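You operate a simulated robot arm through the tools that you are given. There is no shell and no other tool.

Carry out the task below with a simulated robot arm. There is one attempt and no reset: what you move stays moved.

Task
Set up for the next lot: guides and preset as on the lot card, speed 2, counter at zero.
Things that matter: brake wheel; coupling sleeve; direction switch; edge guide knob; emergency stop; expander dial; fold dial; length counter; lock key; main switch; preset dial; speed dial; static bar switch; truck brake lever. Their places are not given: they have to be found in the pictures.

The check looks at the end state, three seconds after you hand in, the way a careful person would. Anything else that was tipped, shoved, dropped, spilled or broken makes it a failure.

Robot
A 7-joint arm with a four-finger gripper, fixed in place. Base frame: the origin is at the foot of the arm, x ahead of it, y to its left, z up. Readings come in mm, degrees, newtons and seconds.
Its first joint turns from -69.0 to 172.0 degrees. Payload 3.67 kg.
Tool frame: the origin (TCP) lies between the finger pads and is the grasp point; the fingertips stand 28 mm ahead of it; z points along the fingers, y is the line along which they close. Largest opening 112 mm; the body of the gripper starts 73 mm behind the TCP.
Orientation is told as [roll, pitch, yaw] about the base's x, y, z axes, in that order, counted from this pose: with the fingers straight down and closing along the base's y, the tool's x points along the base's -x, its y along +y and its z along -z.

Tools
- The arm moves only by the tool drive_tool. Its argument "motion" is a list of rows, each a list of 7 numbers: the shift along the tool's x, y, z in units of 50 mm (1.0 is 50 mm), then the turn, a rotation vector about the tool's x, y, z in units of 5 degrees (1.0 is 5 degrees), then the finger opening in mm, from 0 to 112. In form: [[tx, ty, tz, wx, wy, wz, grip], ...]. A call has 1 to 20 rows; each row shifts and turns the commanded pose from where the row before left it, along the tool's axes as they then stand. A call with a number of a shift or a turn outside -1 to 1 is refused whole. Each row takes 0.2 s and may step no farther than 50 mm and 8.6 degrees from the row before; otherwise, or with a gripper value out of range, the whole call is refused. A pose out of reach is approached as far as the arm can. The call stops where the force on the tool passes 70 N (or 10 N more than at its start, if that is more) or the arm is blocked; 0.2 s more then pass. The fingers move at their own pace and stop on an object; they squeeze with about 38 N. The grip force told is the motor's: it shows also when the fingers shut on nothing. Time passes only in rows, and 0.2 s behind the last, so rows that do not move let the fingers close. It gives the time, the measured TCP pose, the force on the tool (base axes), the opening and the grip force at its end, in the units of the frame above (readings bear some noise), with the torque about the TCP (base axes, N m) and any sound that the robot's microphone picked up, and new pictures: "pictures" is both (left out), scene, wrist or none.
- Cameras (640 x 400 px; columns grow to the right, rows downward): "scene" is fixed at [51.2, 499.4, 1829.9]; the picture's right is [-0.54, -0.84, 0.00], its down [-0.49, 0.31, -0.81] and it looks along [0.68, -0.44, -0.58] (base axes); focal length 332 px, centre (320, 200). "wrist" rides on the gripper at [60, -18, -104] in the tool frame; the picture's right is [0.29, 0.96, 0.00], its down [-0.80, 0.24, -0.55] and it looks along [-0.53, 0.16, 0.83] (tool axes); focal length 234 px, centre (320, 200).
- lift_body(by): slides the trunk up (or, below 0, down) by that many mm; the arm rides with it, the base frame stays. It gives what a move gives, with no picture.
- locate(camera, pixels): there is no depth. For up to 12 entries [column, row, z] of the newest picture of that camera ("zoom" is the newest enlarged one), the place [x, y] in the base frame at which the ray of that pixel passes the height z, good to about 2 mm. No time passes.
- enlarge(camera, box): a new picture of the part [left, top, right, bottom] of that camera's present view, enlarged. No time passes.
- close_job(): hands the job in; it is judged then, once.

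Open the gripper and draw the arm clear of the work before you hand the job in, unless the task says otherwise.

The tools are called after "Request:" as name(argument=value, ...) on one line, values as JSON. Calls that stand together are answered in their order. drive_tool: Moves the arm, as the interface text tells. Its arguments: {"type":"object","properties":{"motion":{"type":"array","items":{"type":"array","items":{"type":"number"}}},"pictures":{"type":"string","enum":["both","scene","wrist","none"]}},"required":["motion"]} The other tools are called the same way: lift_body (by) slides the trunk up or down; locate (camera, pixels) gives the place at which the rays of pixels pass given heights; enlarge (camera, box) takes an enlarged picture of a part of a camera's view; close_job () hands the job in.

At the start:

```text
t: 0.0
tcp_pos: [573.7, -274.9, 1549.2]
tcp_rot: [0.0, -0.1, 0.0]
ft_force: [-0.4, -0.6, -1.1]
moment: [0.0, -0.01, 0.03]
width: 112.0
gripper_force: 0.1
trunk travel left (down, up): [-775.0, 65.0]
```

scene: 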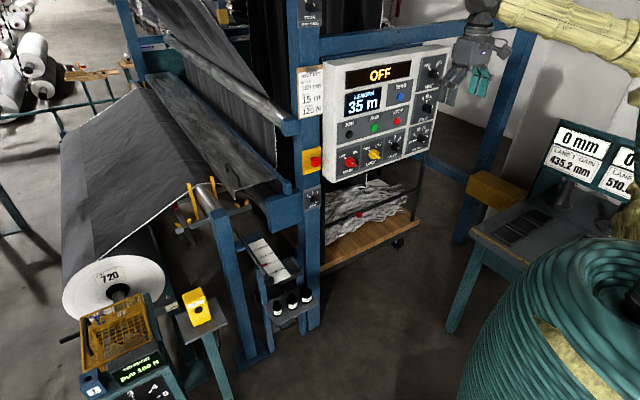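
wrist: 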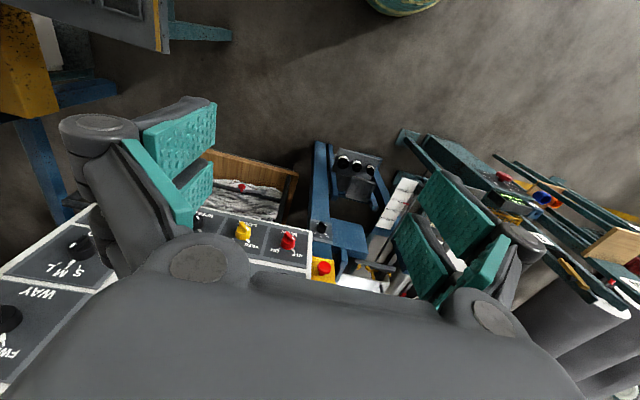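

The scene shows a control panel around (385,110), a lot card near (310,95), and a small console at (130,360). I enlarge these to read them.

Request:
enlarge(camera="scene", box=[320, 40, 460, 190])

Request:
enlarge(camera="scene", box=[280, 0, 340, 220])

Request:
enlarge(camera="scene", box=[50, 250, 250, 400])

Request:
enlarge(camera="scene", box=[460, 100, 640, 250])

Request:
enlarge(camera="scene", box=[170, 170, 330, 320])

```text
2.67 times, centred on (390, 115) of scene
```

zoom: 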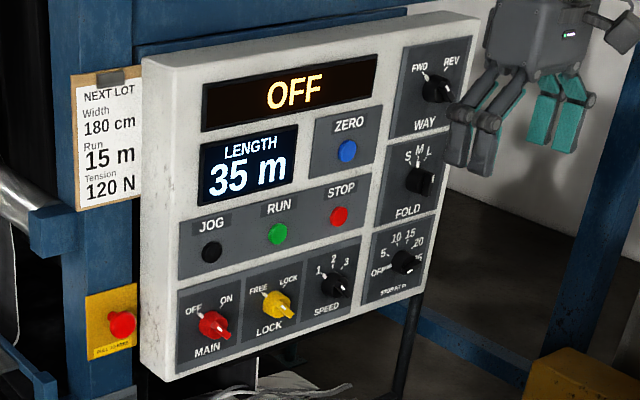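

```text
1.82 times, centred on (310, 110) of scene
```

zoom: 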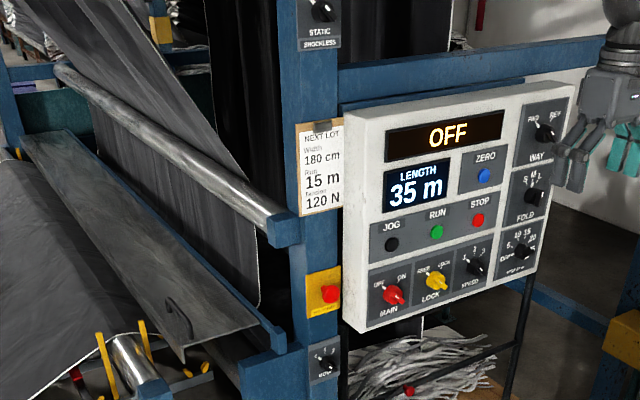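

```text
2.67 times, centred on (150, 325) of scene
```

zoom: 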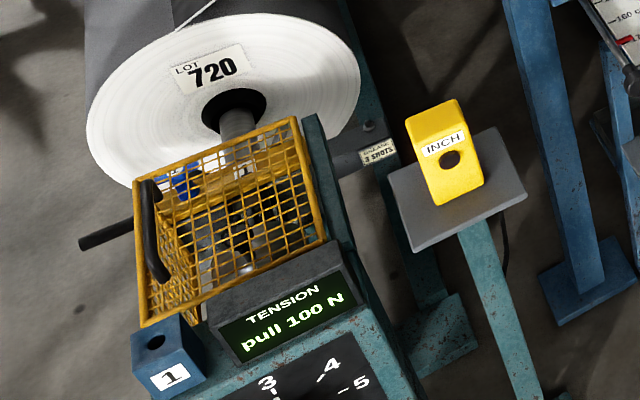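

```text
2.67 times, centred on (550, 175) of scene
```

zoom: 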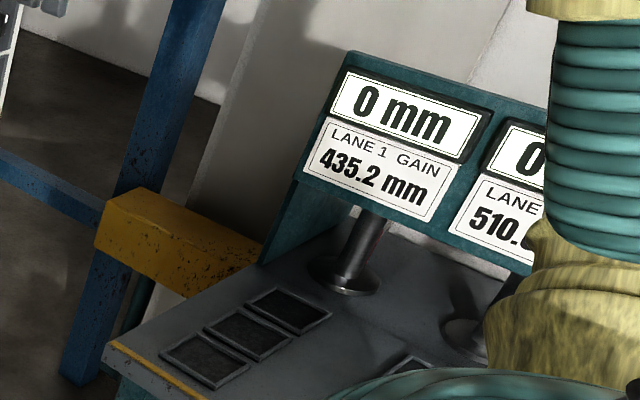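

```text
2.67 times, centred on (250, 245) of scene
```

zoom: 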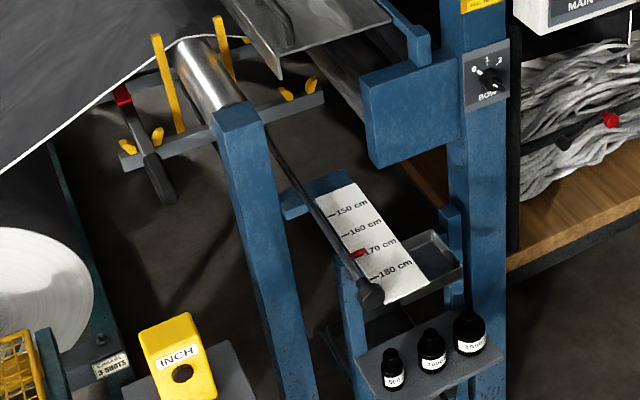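

The card reads Width 180 cm, Run 15 m, Tension 120 N; the scale pointer is near 170 cm. I look closer at more details.

Request:
enlarge(camera="scene", box=[230, 220, 310, 290])

Request:
enlarge(camera="scene", box=[340, 120, 440, 180])

Request:
enlarge(camera="scene", box=[60, 290, 180, 400])

Request:
enlarge(camera="scene", box=[290, 60, 330, 125])

Request:
enlarge(camera="scene", box=[160, 160, 260, 240])

Request:
enlarge(camera="scene", box=[290, 0, 330, 30])

Request:
enlarge(camera="scene", box=[290, 180, 340, 220])

Request:
enlarge(camera="scene", box=[400, 50, 460, 155])

Request:
enlarge(camera="scene", box=[0, 0, 200, 140])

```text
5.71 times, centred on (270, 255) of scene
```

zoom: 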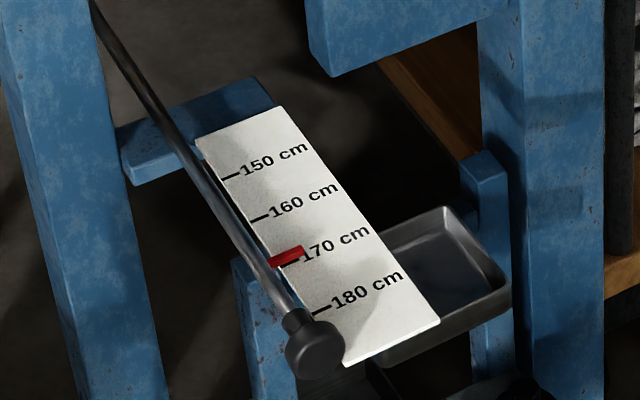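

```text
6.40 times, centred on (390, 150) of scene
```

zoom: 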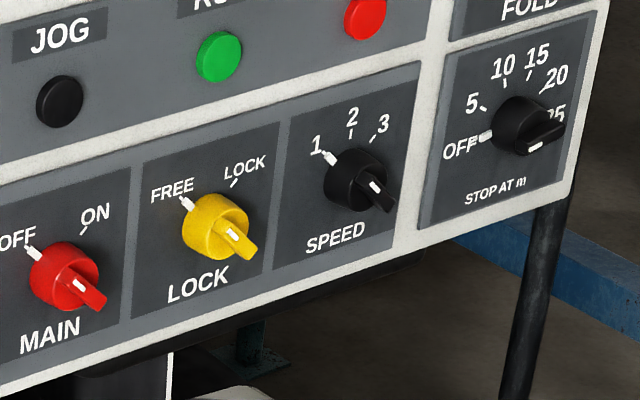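

```text
3.64 times, centred on (120, 345) of scene
```

zoom: 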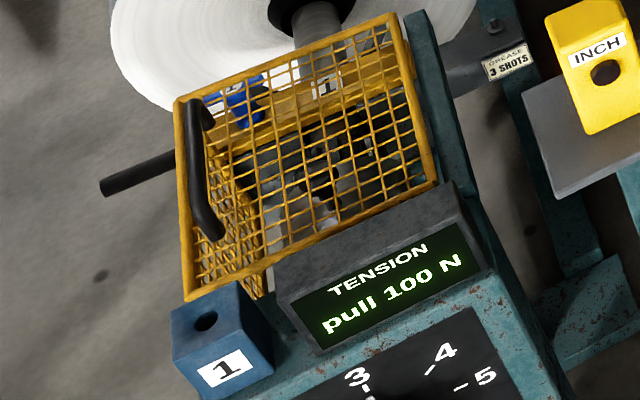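

```text
6.15 times, centred on (310, 92) of scene
```

zoom: 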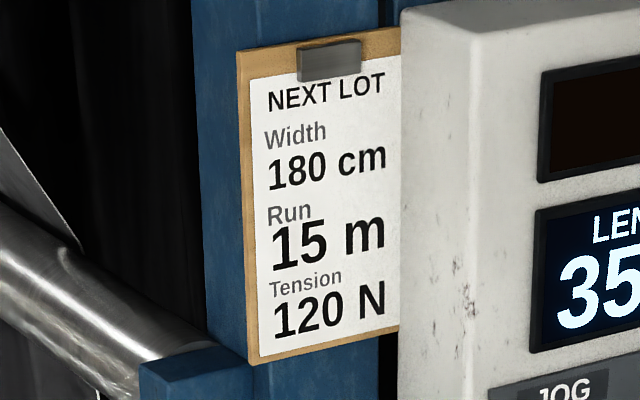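

```text
5.00 times, centred on (210, 200) of scene
```

zoom: 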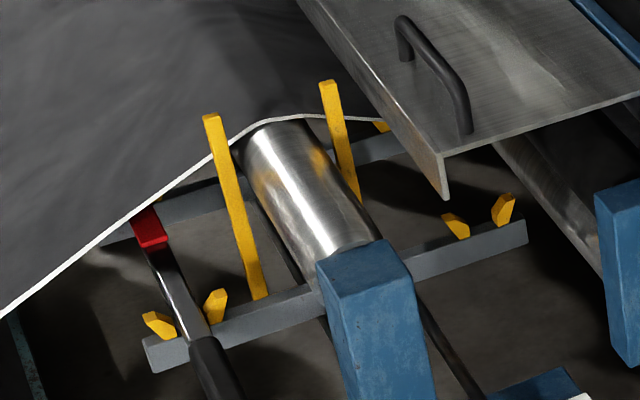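

```text
13.33 times, centred on (310, 15) of scene
```

zoom: 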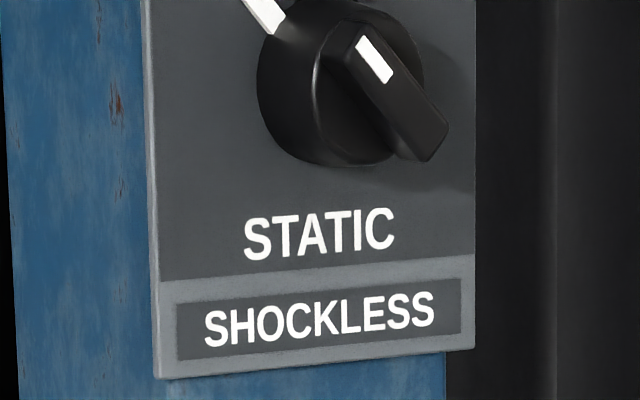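

```text
10.00 times, centred on (315, 200) of scene
```

zoom: 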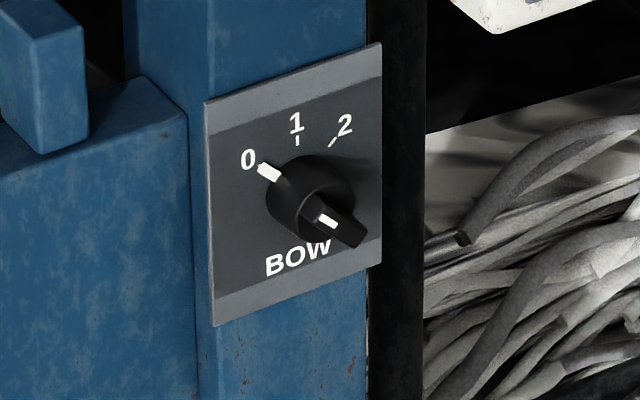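

```text
3.81 times, centred on (430, 102) of scene
```

zoom: 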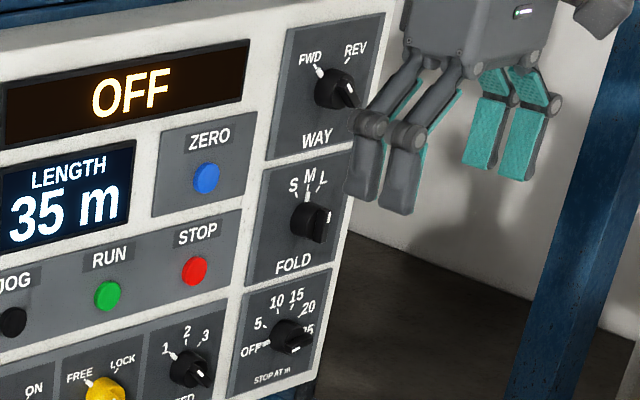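

```text
2.86 times, centred on (100, 70) of scene
```

zoom: 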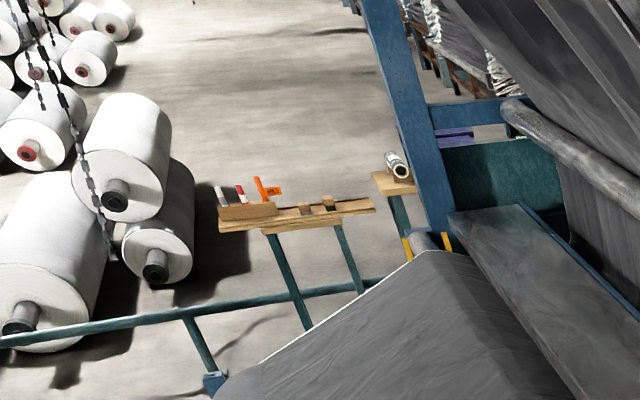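

Triangulating scene and wrist puts the panel face at about x≈985, facing the robot, MAIN at y≈-247 and FOLD at y≈-675. I enlarge the wrist view to see the lower items (brake console, scale).

Request:
enlarge(camera="wrist", box=[380, 120, 640, 310])

Request:
enlarge(camera="wrist", box=[300, 120, 440, 300])

```text
2.11 times, centred on (510, 215) of wrist
```

zoom: 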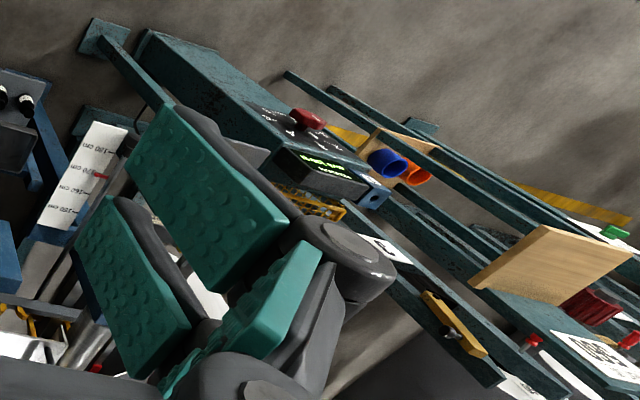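

```text
2.22 times, centred on (370, 210) of wrist
```

zoom: 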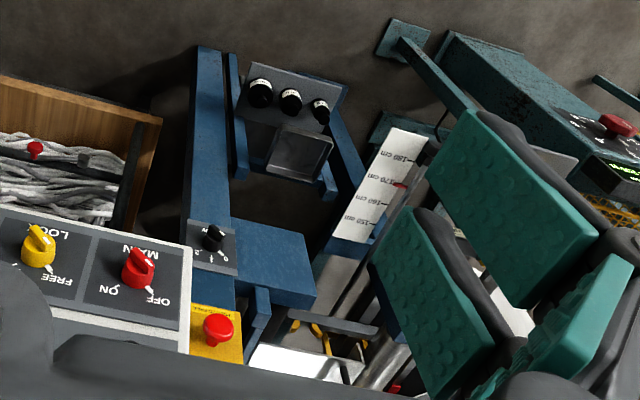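

The red brake wheel sits on the teal console at the right of the wrist view (~(503,176)). I move the arm to the left (base +y) at this safe height to see the console, guide knob and scale better.

Request:
drive_tool(motion=[[0, 1, 0, 0, 0, 0, 112], [0, 1, 0, 0, 0, 0, 112], [0, 1, 0, 0, 0, 0, 112], [0, 1, 0, 0, 0, 0, 112], [0, 1, 0, 0, 0, 0, 60], [0, 1, 0, 0, 0, 0, 60], [0, 1, 0, 0, 0, 0, 60], [0, 1, 0, 0, 0, 0, 60], [0, 1, 0, 0, 0, 0, 60], [0, 1, 0, 0, 0, 0, 60], [0, 0, 0, 0, 0, 0, 20]], pictures="both")

```text
t: 2.4
tcp_pos: [574.2, 223.7, 1551.7]
tcp_rot: [0.1, 0.0, -0.1]
ft_force: [0.4, -0.6, -1.3]
moment: [0.1, -0.04, -0.01]
width: 19.9
gripper_force: 0.1
trunk travel left (down, up): [-775.0, 65.0]
```

scene: 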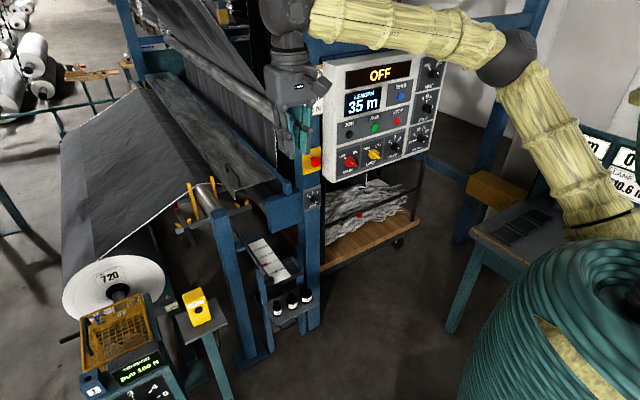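
wrist: 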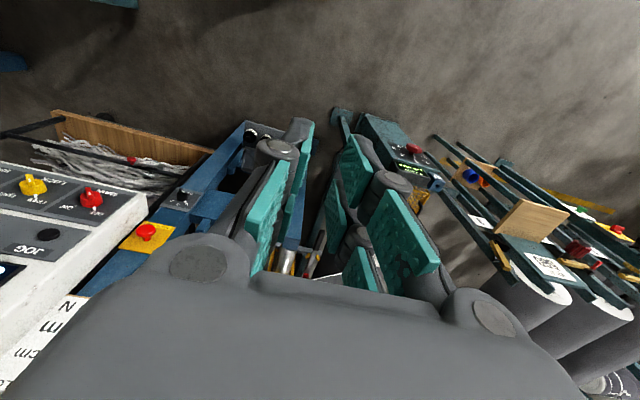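

The arm moved freely; the brake console is at wrist (412,150). I enlarge it and the QR/right area.

Request:
enlarge(camera="wrist", box=[330, 100, 470, 200])

Request:
enlarge(camera="wrist", box=[430, 130, 640, 290])

Request:
enlarge(camera="wrist", box=[0, 150, 220, 300])

```text
4.00 times, centred on (400, 150) of wrist
```

zoom: 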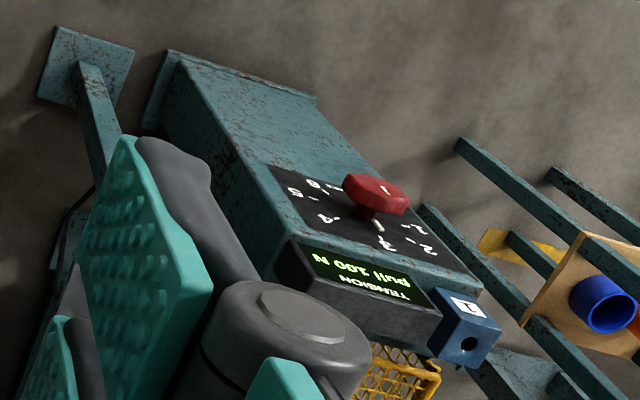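

```text
2.50 times, centred on (535, 210) of wrist
```

zoom: 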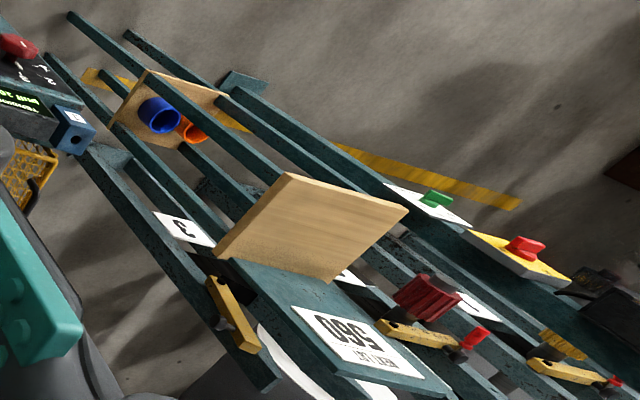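

```text
2.67 times, centred on (110, 225) of wrist
```

zoom: 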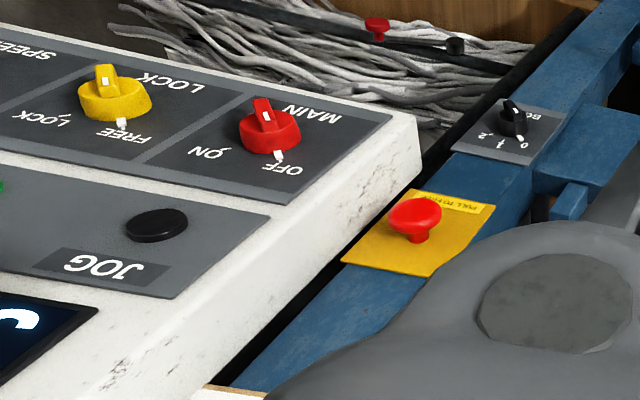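

The brake wheel and its dial are understood; the card items I need are on the panel and the guide knob. I move back toward the panel while pitching the tool up to point at it (+x).

Request:
drive_tool(motion=[[0, -1, 0, 0, -1, 0, 20], [0, -1, 0, 0, -1, 0, 20], [0, -1, 0, 0, -1, 0, 20], [0, -1, 0, 0, -1, 0, 20], [0, -1, 0, 0, -1, 0, 20], [0, -1, 0, 0, -1, 0, 20], [0, -1, 0, 0, -1, 0, 20], [0, -1, 0, 0, -1, 0, 20], [0, -1, 0, 0, -1, 0, 20], [0, -1, 0, 0, -1, 0, 20]], pictures="both")

```text
t: 4.6
tcp_pos: [573.3, -278.5, 1551.1]
tcp_rot: [0.3, -50.2, -0.3]
ft_force: [0.0, -1.0, -0.5]
moment: [0.02, 0.0, 0.04]
width: 19.9
gripper_force: 0.1
trunk travel left (down, up): [-775.0, 65.0]
```

scene: 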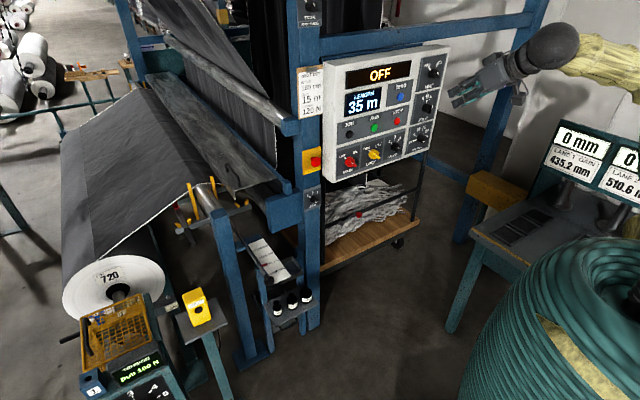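
wrist: 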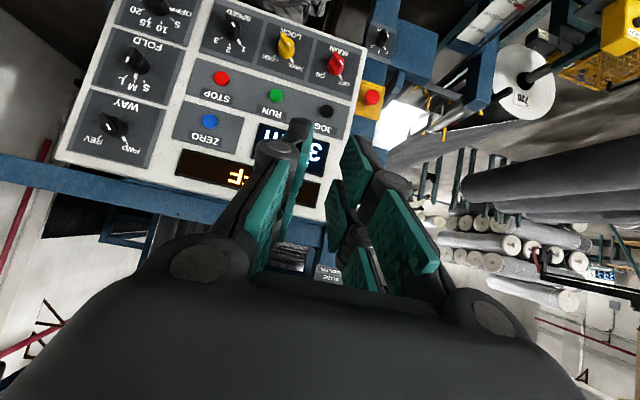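

The panel is clearly visible. I enlarge both cameras on the panel for precise triangulation.

Request:
enlarge(camera="scene", box=[320, 40, 460, 128])

Request:
enlarge(camera="scene", box=[320, 112, 448, 192])

Request:
enlarge(camera="wrist", box=[50, 0, 370, 200])

```text
4.55 times, centred on (390, 84) of scene
```

zoom: 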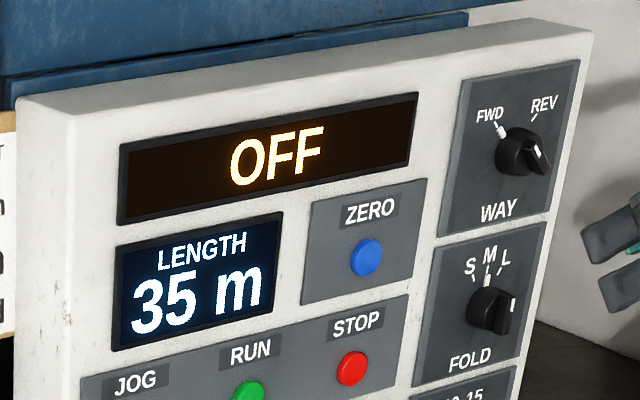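

```text
5.00 times, centred on (384, 152) of scene
```

zoom: 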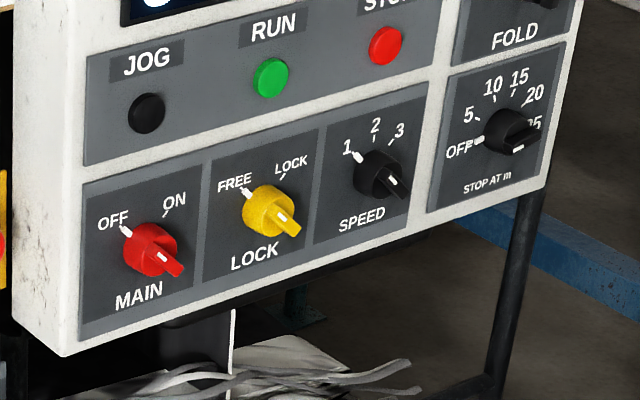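

```text
2.00 times, centred on (210, 100) of wrist
```

zoom: 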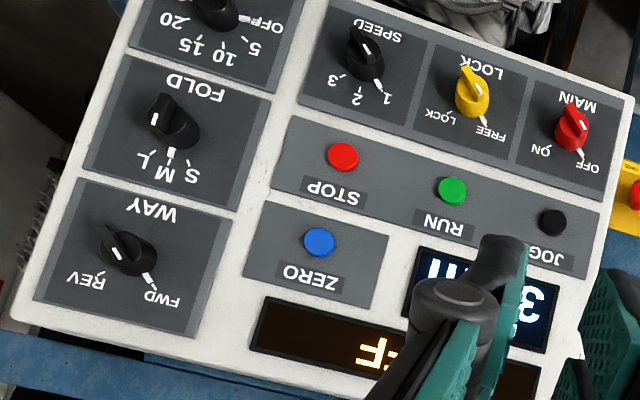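

Several buttons are visible in both cameras; I get the rays for JOG, RUN, STOP, ZERO in both at two heights to fix the panel plane.

Request:
locate(camera="scene", pixels=[[349.4, 134.4, 1200], [349.4, 134.4, 1400], [374.2, 127.6, 1200], [374.2, 127.6, 1400], [397, 121, 1200], [397, 121, 1400], [400.06, 96.47, 1200], [400.06, 96.47, 1400]])

Request:
locate(camera="wrist", pixels=[[325.5, 111, 1200], [325.5, 111, 1400], [276, 95, 1200], [276, 95, 1400], [221.5, 78, 1200], [221.5, 78, 1400], [209.5, 120.5, 1200], [209.5, 120.5, 1400]])

```text
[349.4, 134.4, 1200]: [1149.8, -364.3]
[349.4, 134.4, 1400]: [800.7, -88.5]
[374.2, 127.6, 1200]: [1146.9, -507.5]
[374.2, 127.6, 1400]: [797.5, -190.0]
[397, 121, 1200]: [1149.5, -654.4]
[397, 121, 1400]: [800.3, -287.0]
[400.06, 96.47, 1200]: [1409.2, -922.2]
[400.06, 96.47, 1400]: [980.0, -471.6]
```

```text
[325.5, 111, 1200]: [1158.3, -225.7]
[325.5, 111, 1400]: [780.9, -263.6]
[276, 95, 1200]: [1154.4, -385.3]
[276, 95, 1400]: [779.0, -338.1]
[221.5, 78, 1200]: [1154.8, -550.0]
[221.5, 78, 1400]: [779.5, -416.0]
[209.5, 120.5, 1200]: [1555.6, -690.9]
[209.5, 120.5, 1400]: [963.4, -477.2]
```

The panel is vertical at x≈990 (JOG y≈-242, RUN y≈-364, STOP y≈-490, z≈1290; ZERO y≈-482, z≈1395). I enlarge the SPEED and preset dials to find their centers and tick angles.

Request:
enlarge(camera="scene", box=[404, 122, 440, 152])

Request:
locate(camera="zoom", pixels=[[320, 200, 1200]])

Request:
enlarge(camera="scene", box=[380, 128, 416, 158])

```text
13.33 times, centred on (422, 137) of scene
```

zoom: 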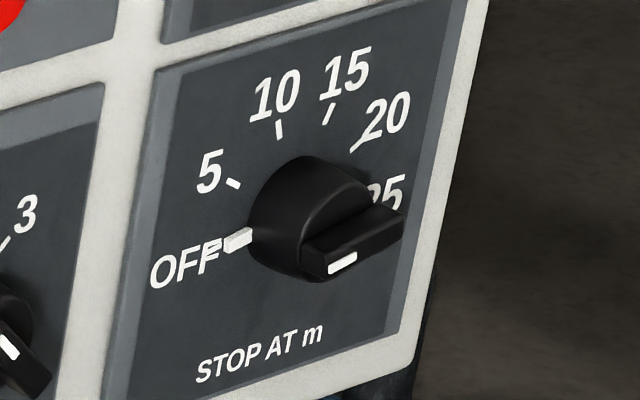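

```text
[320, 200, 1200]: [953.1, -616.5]
```

```text
13.33 times, centred on (398, 143) of scene
```

zoom: 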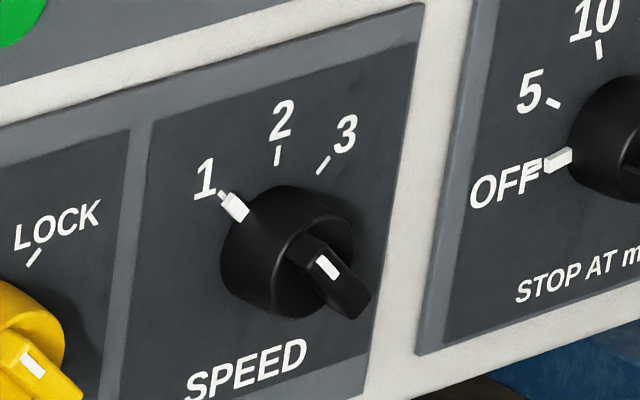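

I locate SPEED tick points from this zoom at two heights to intersect with the panel plane.

Request:
locate(camera="zoom", pixels=[[278, 155, 1150], [278, 155, 1250], [323, 165, 1150], [323, 165, 1250], [228, 200, 1150], [228, 200, 1250], [268, 243, 1150], [268, 243, 1250], [327, 267, 1150], [327, 267, 1250], [417, 354, 1150], [417, 354, 1250]])

Request:
enlarge(camera="scene", box=[404, 122, 440, 152])

Request:
locate(camera="zoom", pixels=[[279, 130, 1150], [279, 130, 1250], [328, 114, 1150], [328, 114, 1250], [356, 144, 1150], [356, 144, 1250], [232, 183, 1150], [232, 183, 1250], [238, 239, 1150], [238, 239, 1250], [342, 264, 1150], [342, 264, 1250]])

```text
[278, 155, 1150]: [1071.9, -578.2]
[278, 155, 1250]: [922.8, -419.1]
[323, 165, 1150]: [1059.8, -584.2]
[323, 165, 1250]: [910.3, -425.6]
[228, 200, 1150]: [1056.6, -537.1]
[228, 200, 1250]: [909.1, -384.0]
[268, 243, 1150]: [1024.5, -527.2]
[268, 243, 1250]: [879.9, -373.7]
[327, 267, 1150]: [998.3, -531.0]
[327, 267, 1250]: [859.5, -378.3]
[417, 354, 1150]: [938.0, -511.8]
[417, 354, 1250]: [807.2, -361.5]
```

```text
13.33 times, centred on (422, 137) of scene
```

zoom: 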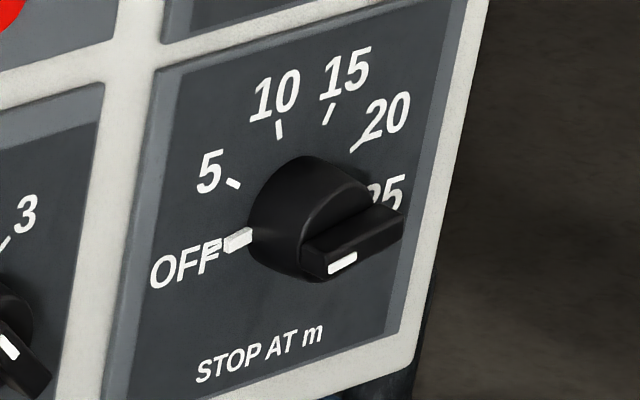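

```text
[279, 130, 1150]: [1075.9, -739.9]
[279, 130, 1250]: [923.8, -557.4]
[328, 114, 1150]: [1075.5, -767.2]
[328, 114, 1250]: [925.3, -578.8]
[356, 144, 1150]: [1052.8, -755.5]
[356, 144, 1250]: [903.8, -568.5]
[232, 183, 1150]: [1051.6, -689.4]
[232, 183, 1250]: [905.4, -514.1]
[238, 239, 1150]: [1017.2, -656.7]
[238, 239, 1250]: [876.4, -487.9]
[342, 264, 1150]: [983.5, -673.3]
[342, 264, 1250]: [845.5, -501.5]
```

Geometry found: SPEED center ≈(994,-494,1172), ticks ±45°; preset center ≈(994,-652,1172), ticks 40° apart (OFF at −100°, 15 at +20°). I finish pitching the tool to horizontal and shift to y≈-485.

Request:
drive_tool(motion=[[0, -0.52, 0, 0, -1, 0, 20], [0, -0.52, 0, 0, -1, 0, 20], [0, -0.52, 0, 0, -1, 0, 20], [0, -0.52, 0, 0, -1, 0, 20], [0, -0.52, 0, 0, -1, 0, 20], [0, -0.52, 0, 0, -1, 0, 0], [0, -0.52, 0, 0, -1, 0, 0], [0, -0.52, 0, 0, -1, 0, 0]], pictures="both")

```text
t: 6.4
tcp_pos: [573.8, -487.3, 1548.1]
tcp_rot: [131.1, -89.8, -131.2]
ft_force: [-0.3, -0.7, -0.4]
moment: [-0.01, 0.03, 0.05]
width: 0.0
gripper_force: 35.7
trunk travel left (down, up): [-775.0, 65.0]
```

scene: 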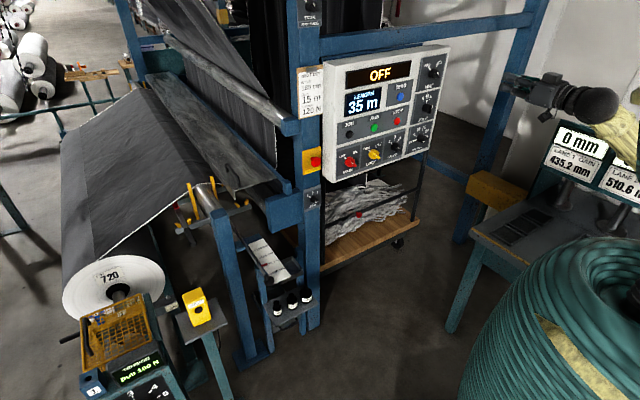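
wrist: 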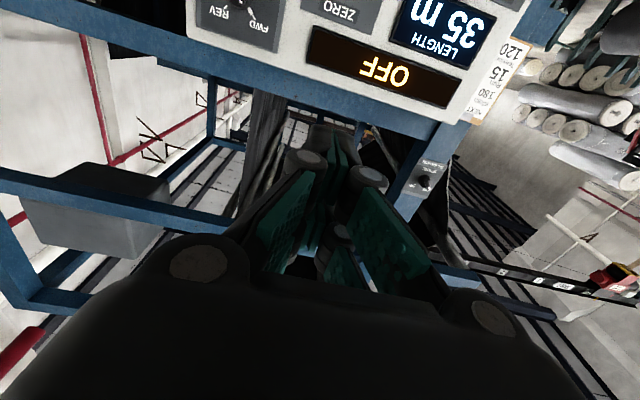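

Tool is horizontal, gripper closed. I lower the trunk by 154 mm so the TCP is at ZERO button height (z≈1395, y≈-482).

Request:
lift_body(by=-154)

Request:
drive_tool(motion=[[0, 0.1, 1, 0, 0, 0, 0], [0, 0, 1, 0, 0, 0, 0], [0, 0, 1, 0, 0, 0, 0], [0, 0, 1, 0, 0, 0, 0]], pictures="both")

```text
t: 8.2
tcp_pos: [573.4, -483.9, 1396.6]
tcp_rot: [-161.5, -89.9, 161.5]
ft_force: [0.3, -0.1, 0.2]
moment: [0.01, 0.0, 0.0]
width: 0.0
gripper_force: 36.0
trunk travel left (down, up): [-621.0, 219.0]
```

```text
refused: row 1 steps farther than a row can; nothing moved
```

The first row exceeded 50 mm combined; I resend with pure forward rows.

Request:
drive_tool(motion=[[0, 0, 1, 0, 0, 0, 0], [0, 0, 1, 0, 0, 0, 0], [0, 0, 1, 0, 0, 0, 0], [0, 0, 1, 0, 0, 0, 0], [0, 0, 1, 0, 0, 0, 0]], pictures="both")

```text
t: 9.4
tcp_pos: [824.4, -482.9, 1397.6]
tcp_rot: [-39.8, -89.9, 39.8]
ft_force: [0.7, 1.4, 0.5]
moment: [0.0, 0.01, -0.06]
width: 0.1
gripper_force: 35.8
trunk travel left (down, up): [-621.0, 219.0]
```

scene: 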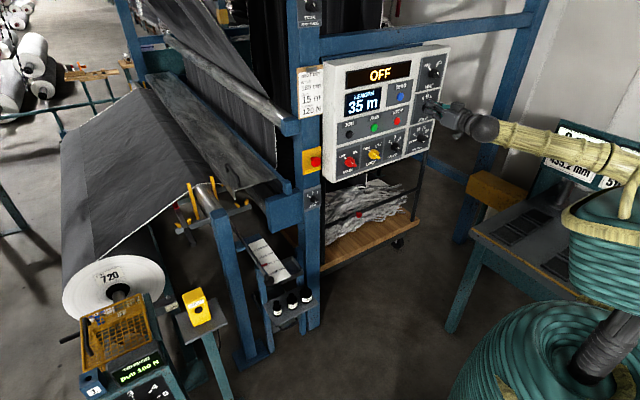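
wrist: 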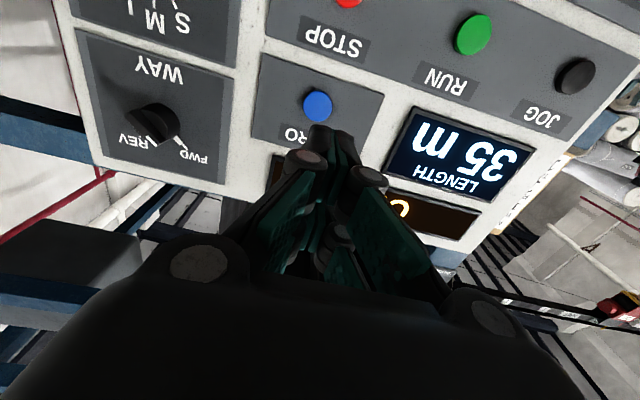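

Fingers point toward the ZERO button (wrist (317,106)). I check its position via locate from this closer view.

Request:
locate(camera="wrist", pixels=[[317, 106, 1385], [317, 106, 1390], [317, 106, 1395], [317, 106, 1400]])

Request:
locate(camera="scene", pixels=[[400.06, 96.47, 1385], [400.06, 96.47, 1390], [400.06, 96.47, 1395], [400.06, 96.47, 1400]])

```text
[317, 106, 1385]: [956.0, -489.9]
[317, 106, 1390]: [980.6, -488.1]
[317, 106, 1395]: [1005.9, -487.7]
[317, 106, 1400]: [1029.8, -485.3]
```

```text
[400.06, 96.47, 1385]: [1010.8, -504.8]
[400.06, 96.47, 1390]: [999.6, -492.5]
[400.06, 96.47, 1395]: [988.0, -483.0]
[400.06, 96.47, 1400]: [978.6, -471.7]
```

Both rays agree: ZERO face ≈(992,-488,1392). I correct by 5 mm down/right and approach to about 20 mm before contact.

Request:
drive_tool(motion=[[0.1, -0.1, 0.9, 0, 0, 0, 0], [0, 0, 0.9, 0, 0, 0, 0], [0, 0, 0.4, 0, 0, 0, 0], [0, 0, 0, 0, 0, 0, 0]], pictures="both")

```text
t: 10.4
tcp_pos: [931.0, -494.7, 1387.9]
tcp_rot: [95.2, -89.9, -95.4]
ft_force: [0.1, -0.3, 0.0]
moment: [-0.03, 0.01, 0.02]
width: 0.0
gripper_force: 35.8
trunk travel left (down, up): [-621.0, 219.0]
```

scene: 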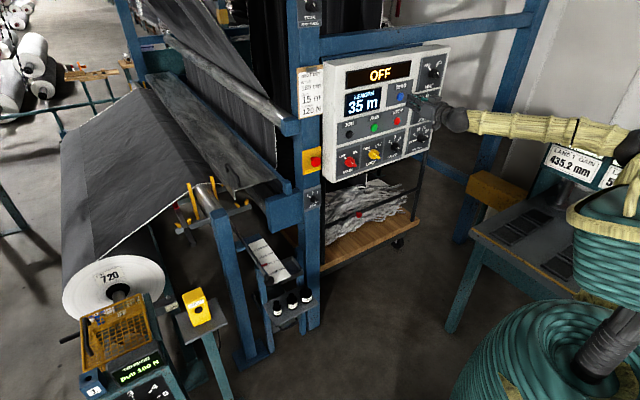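
wrist: 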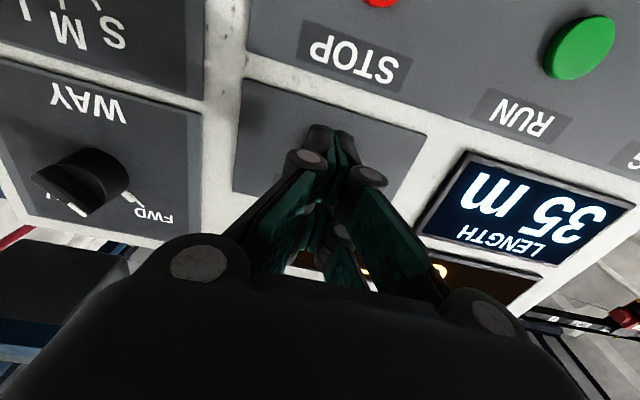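

The measured TCP drifted to (931,-494.7,1387.9), so I correct by +6 mm y and +4 mm z and see whether it settles there.

Request:
drive_tool(motion=[[-0.09, 0.12, 0, 0, 0, 0, 0], [0, 0, 0.2, 0, 0, 0, 0], [0, 0, 0, 0, 0, 0, 0]], pictures="none")

```text
t: 11.2
tcp_pos: [942.7, -486.3, 1395.8]
tcp_rot: [114.7, -90.0, -115.0]
ft_force: [-0.2, -1.3, -0.3]
moment: [0.01, 0.04, 0.03]
width: 0.0
gripper_force: 35.4
trunk travel left (down, up): [-621.0, 219.0]
```

TCP ≈(943,-486,1396), fingertips ~21 mm short of the button. I advance gently in small steps.

Request:
drive_tool(motion=[[0.05, 0, 0.1, 0, 0, 0, 0], [0, 0, 0.1, 0, 0, 0, 0], [0, 0, 0.1, 0, 0, 0, 0], [0, 0, 0.06, 0, 0, 0, 0], [0, 0, 0.06, 0, 0, 0, 0], [0, 0, 0, 0, 0, 0, 0]], pictures="both")

```text
t: 12.6
tcp_pos: [964.3, -482.5, 1392.5]
tcp_rot: [136.6, -90.0, -136.7]
ft_force: [-0.6, 0.7, 0.4]
moment: [0.03, 0.0, 0.03]
width: 6.4
gripper_force: 36.2
trunk travel left (down, up): [-621.0, 219.0]
```

scene: 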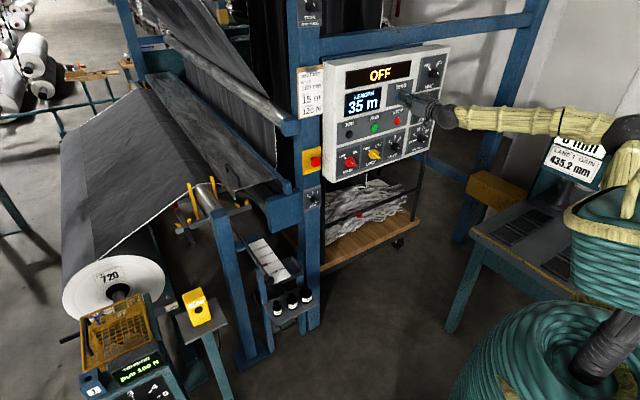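
wrist: 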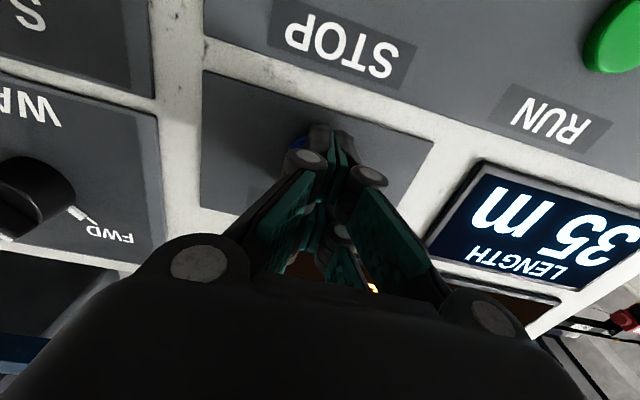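

The opening reads 6.4 mm, and the blue button shows at wrist (303,145), left of the fingers. I enlarge to see the contact.

Request:
enlarge(camera="wrist", box=[260, 90, 390, 190])

Request:
enlarge(camera="scene", box=[340, 60, 460, 135])

```text
4.00 times, centred on (325, 140) of wrist
```

zoom: 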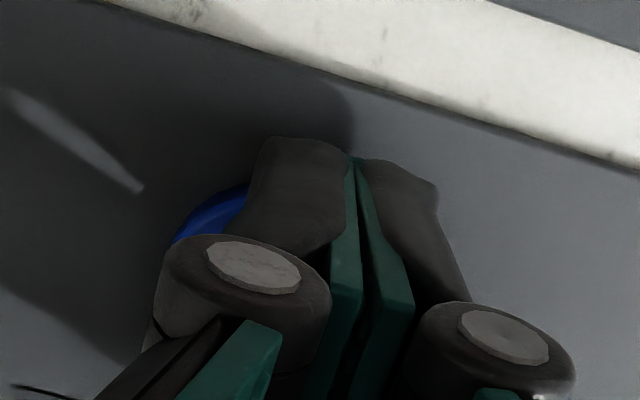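

```text
5.33 times, centred on (400, 98) of scene
```

zoom: 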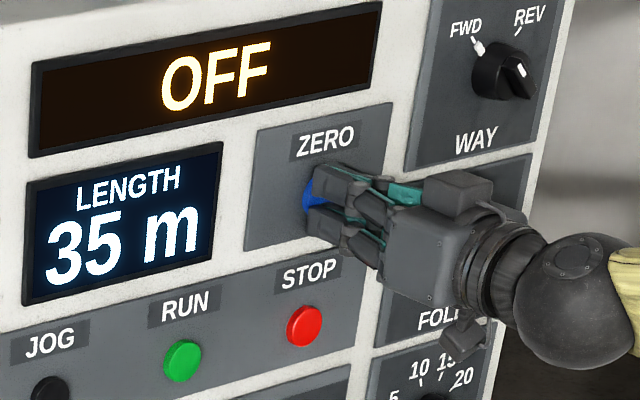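

The scene zoom suggests the fingers straddle or sit off the button; I enlarge more strongly at the fingertip.

Request:
enlarge(camera="scene", box=[390, 85, 430, 115])

```text
13.33 times, centred on (410, 100) of scene
```

zoom: 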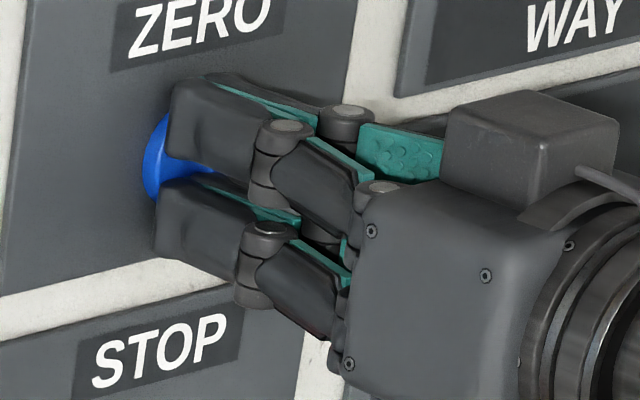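

The fingers show as paired tines, and the button sits near the gap. I back off 10 mm and check if the width returns to zero.

Request:
drive_tool(motion=[[0, 0, -0.2, 0, 0, 0, 0], [0, -0.1, 0, 0, 0, 0, 0], [0, 0, 0, 0, 0, 0, 0]], pictures="wrist")

```text
t: 13.4
tcp_pos: [954.6, -489.5, 1393.1]
tcp_rot: [-178.4, -89.9, 178.2]
ft_force: [-0.8, 0.4, 1.3]
moment: [0.01, 0.02, -0.02]
width: 0.1
gripper_force: 35.3
trunk travel left (down, up): [-621.0, 219.0]
```

wrist: 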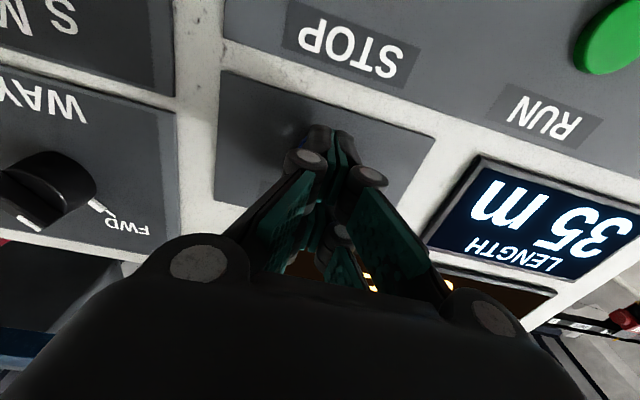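

Width is back to 0.1 and TCP is at (954.6,-489.5,1393). I push forward again in small steps and watch the length display.

Request:
drive_tool(motion=[[0, 0, 0.1, 0, 0, 0, 0], [0, 0, 0.1, 0, 0, 0, 0], [0, 0, 0.06, 0, 0, 0, 0], [0, 0, 0.06, 0, 0, 0, 0]], pictures="both")

Request:
enlarge(camera="scene", box=[340, 60, 460, 135])

```text
t: 14.4
tcp_pos: [968.5, -488.2, 1392.8]
tcp_rot: [-159.3, -90.0, 159.3]
ft_force: [-15.0, -0.1, -5.8]
moment: [-0.02, 0.16, 0.04]
width: 6.3
gripper_force: 35.2
trunk travel left (down, up): [-621.0, 219.0]
heard: click
```

scene: 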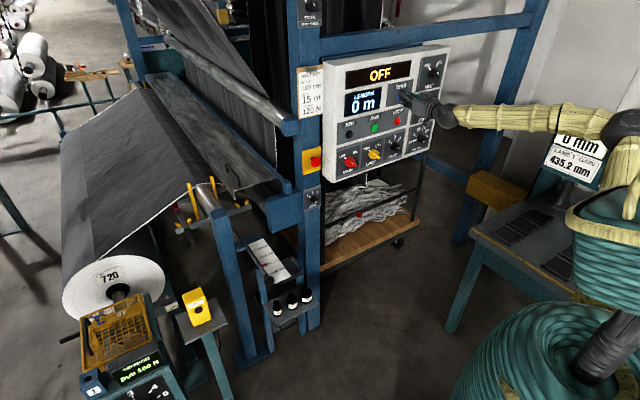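
wrist: 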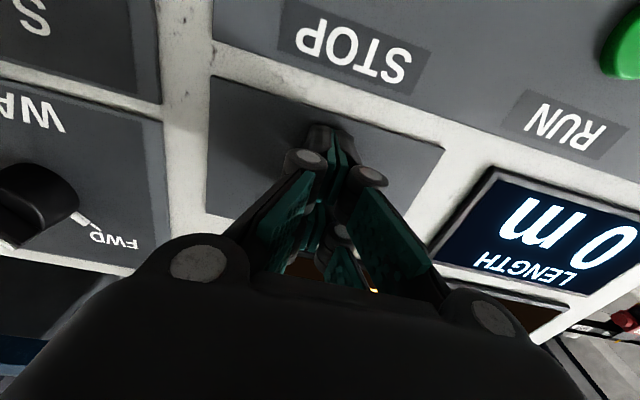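

```text
5.33 times, centred on (400, 98) of scene
```

zoom: 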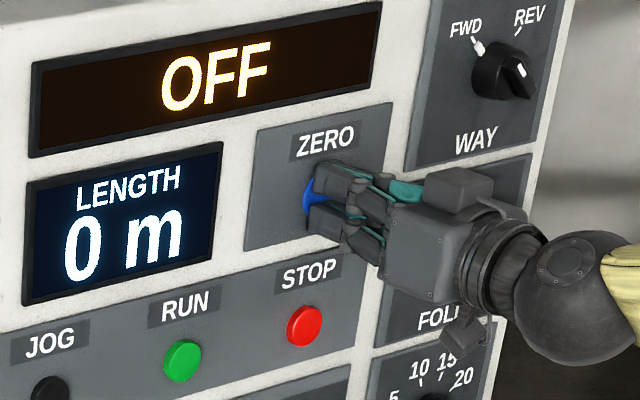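

The counter now reads 0 m with a click. I back off 120 mm and lower the trunk to the dial row (z≈1172).

Request:
drive_tool(motion=[[0, 0, -0.5, 0, 0, 0, 0], [0, 0, -1, 0, 0, 0, 0], [0, 0, -1, 0, 0, 0, 0], [0, 0, 0, 0, 0, 0, 0]], pictures="none")

Request:
lift_body(by=-220)

Request:
drive_tool(motion=[[0, 0, 0, 0, 0, -1, 40], [0, 0, 0, 0, 0, -1, 40], [0, 0, 0, 0, 0, -1, 40], [0, 0, 0, 0, 0, -1, 40], [0, 0, 0, 0, 0, -1, 40], [0, 0, 0, 0, 0, -1, 40], [0, 0, 0, 0, 0, -1, 40], [0, 0, 0, 0, 0, -1, 40], [0, 0, 0, 0, 0, -1, 40], [0, 0, 0, 0, 0, 0, 40]], pictures="both")

```text
t: 15.4
tcp_pos: [848.0, -484.5, 1385.5]
tcp_rot: [33.5, -89.8, -33.5]
ft_force: [1.2, -0.3, -0.7]
moment: [0.0, -0.03, -0.01]
width: 0.2
gripper_force: 35.8
trunk travel left (down, up): [-621.0, 219.0]
```

```text
t: 17.7
tcp_pos: [846.5, -482.2, 1168.1]
tcp_rot: [-174.2, -90.0, 174.3]
ft_force: [0.1, 0.6, -0.5]
moment: [-0.01, -0.02, 0.02]
width: 0.4
gripper_force: 35.6
trunk travel left (down, up): [-401.0, 439.0]
```

```text
t: 19.9
tcp_pos: [846.5, -483.5, 1167.4]
tcp_rot: [-90.0, -45.0, 89.9]
ft_force: [-0.1, -0.3, -0.9]
moment: [0.02, 0.01, 0.01]
width: 39.8
gripper_force: 0.0
trunk travel left (down, up): [-401.0, 439.0]
```

scene: 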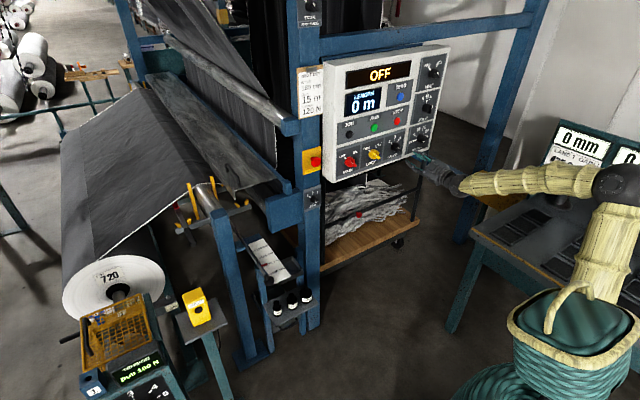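
wrist: 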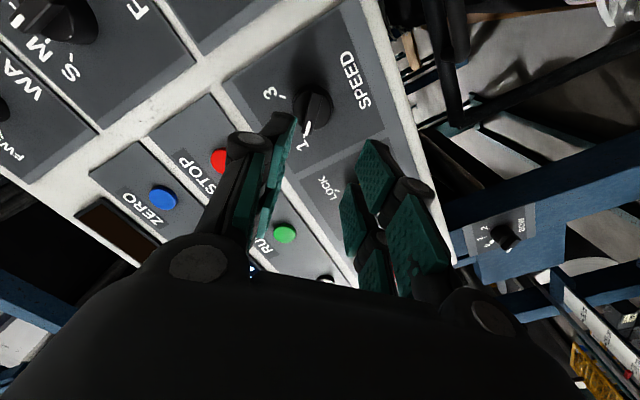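

Counter shows 0 m, tool is rolled −45° and open 40 mm. I enlarge the wrist view at the SPEED knob to refine its center.

Request:
enlarge(camera="wrist", box=[240, 60, 370, 160])

Request:
locate(camera="zoom", pixels=[[278, 205, 1165], [278, 205, 1175], [345, 130, 1165], [345, 130, 1175]])

```text
4.00 times, centred on (305, 110) of wrist
```

zoom: 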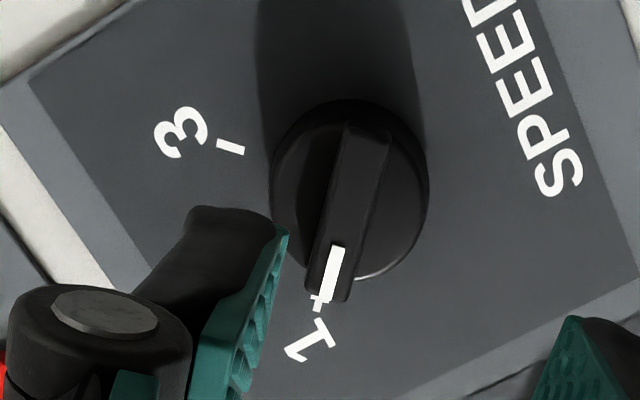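

```text
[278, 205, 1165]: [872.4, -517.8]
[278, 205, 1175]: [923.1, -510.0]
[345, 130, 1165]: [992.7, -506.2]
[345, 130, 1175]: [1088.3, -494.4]
```

The ridge of the SPEED knob is visible in the zoom from (370,130) to (325,300), centered about (347,215). I locate it at several heights and compare with the scene ray.

Request:
locate(camera="zoom", pixels=[[347, 215, 1165], [347, 215, 1170], [347, 215, 1175], [347, 215, 1180], [318, 299, 1175], [318, 299, 1190], [318, 299, 1200], [230, 146, 1190], [230, 146, 1200]])

Request:
enlarge(camera="scene", box=[380, 128, 416, 158])

```text
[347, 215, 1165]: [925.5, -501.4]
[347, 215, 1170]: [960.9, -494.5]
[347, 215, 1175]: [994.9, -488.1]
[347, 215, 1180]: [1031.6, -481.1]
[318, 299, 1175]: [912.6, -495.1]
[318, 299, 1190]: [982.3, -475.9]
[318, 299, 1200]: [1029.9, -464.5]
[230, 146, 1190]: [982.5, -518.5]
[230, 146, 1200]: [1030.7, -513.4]
```

```text
13.33 times, centred on (398, 143) of scene
```

zoom: 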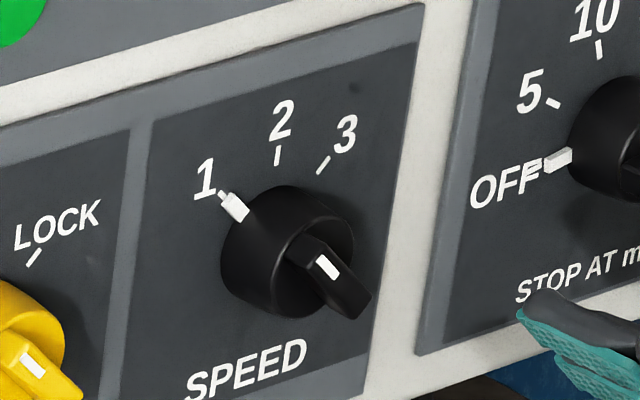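

Ridge center ≈(958,-495,1170.5). I align the tool laterally and approach to TCP x≈938.

Request:
drive_tool(motion=[[0.11, -0.21, 0, 0, 0, 0, 40], [0, 0, 0.9, 0, 0, 0, 40], [0, 0, 0.5, 0, 0, 0, 40], [0, 0, 0.4, 0, 0, 0, 40], [0, 0, 0, 0, 0, 0, 40]], pictures="both")

Request:
enlarge(camera="wrist", box=[240, 60, 400, 180])

Request:
enlarge(camera="scene", box=[380, 122, 428, 162])

```text
t: 21.1
tcp_pos: [937.9, -493.5, 1174.2]
tcp_rot: [-90.1, -45.0, 90.0]
ft_force: [0.8, 0.6, -0.3]
moment: [0.0, 0.03, 0.02]
width: 40.0
gripper_force: 0.0
trunk travel left (down, up): [-401.0, 439.0]
```

scene: 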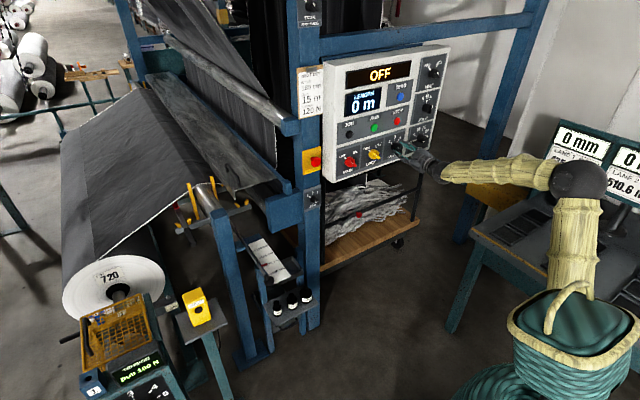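
wrist: 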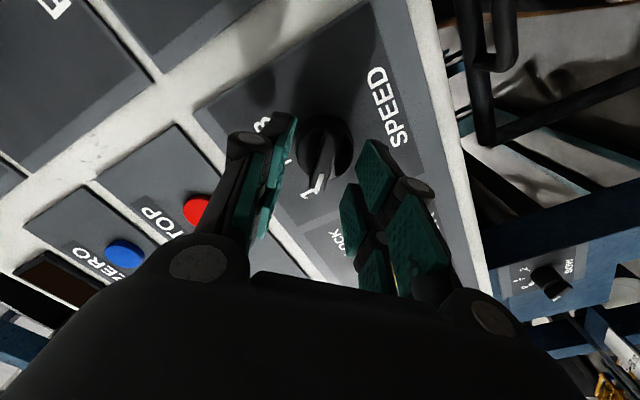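

```text
3.33 times, centred on (320, 120) of wrist
```

zoom: 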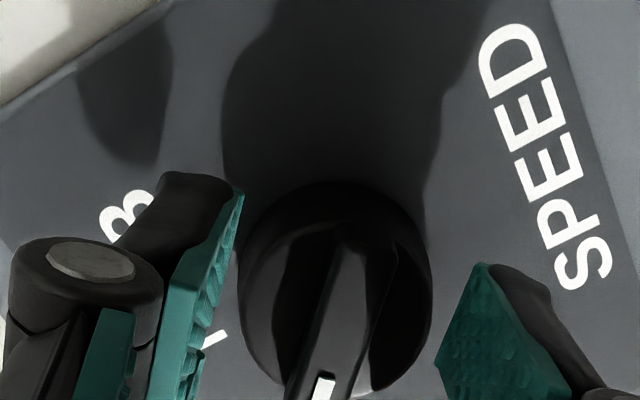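

```text
10.00 times, centred on (404, 142) of scene
```

zoom: 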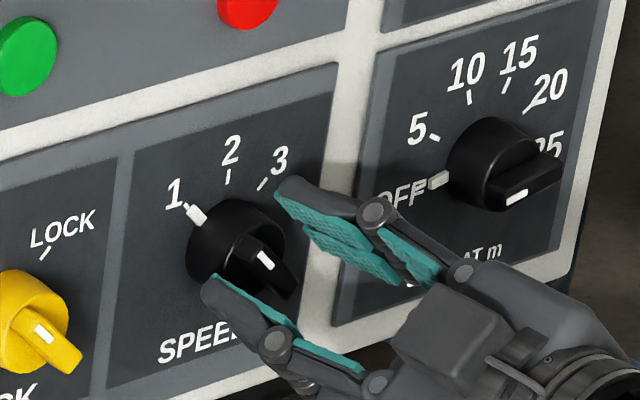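

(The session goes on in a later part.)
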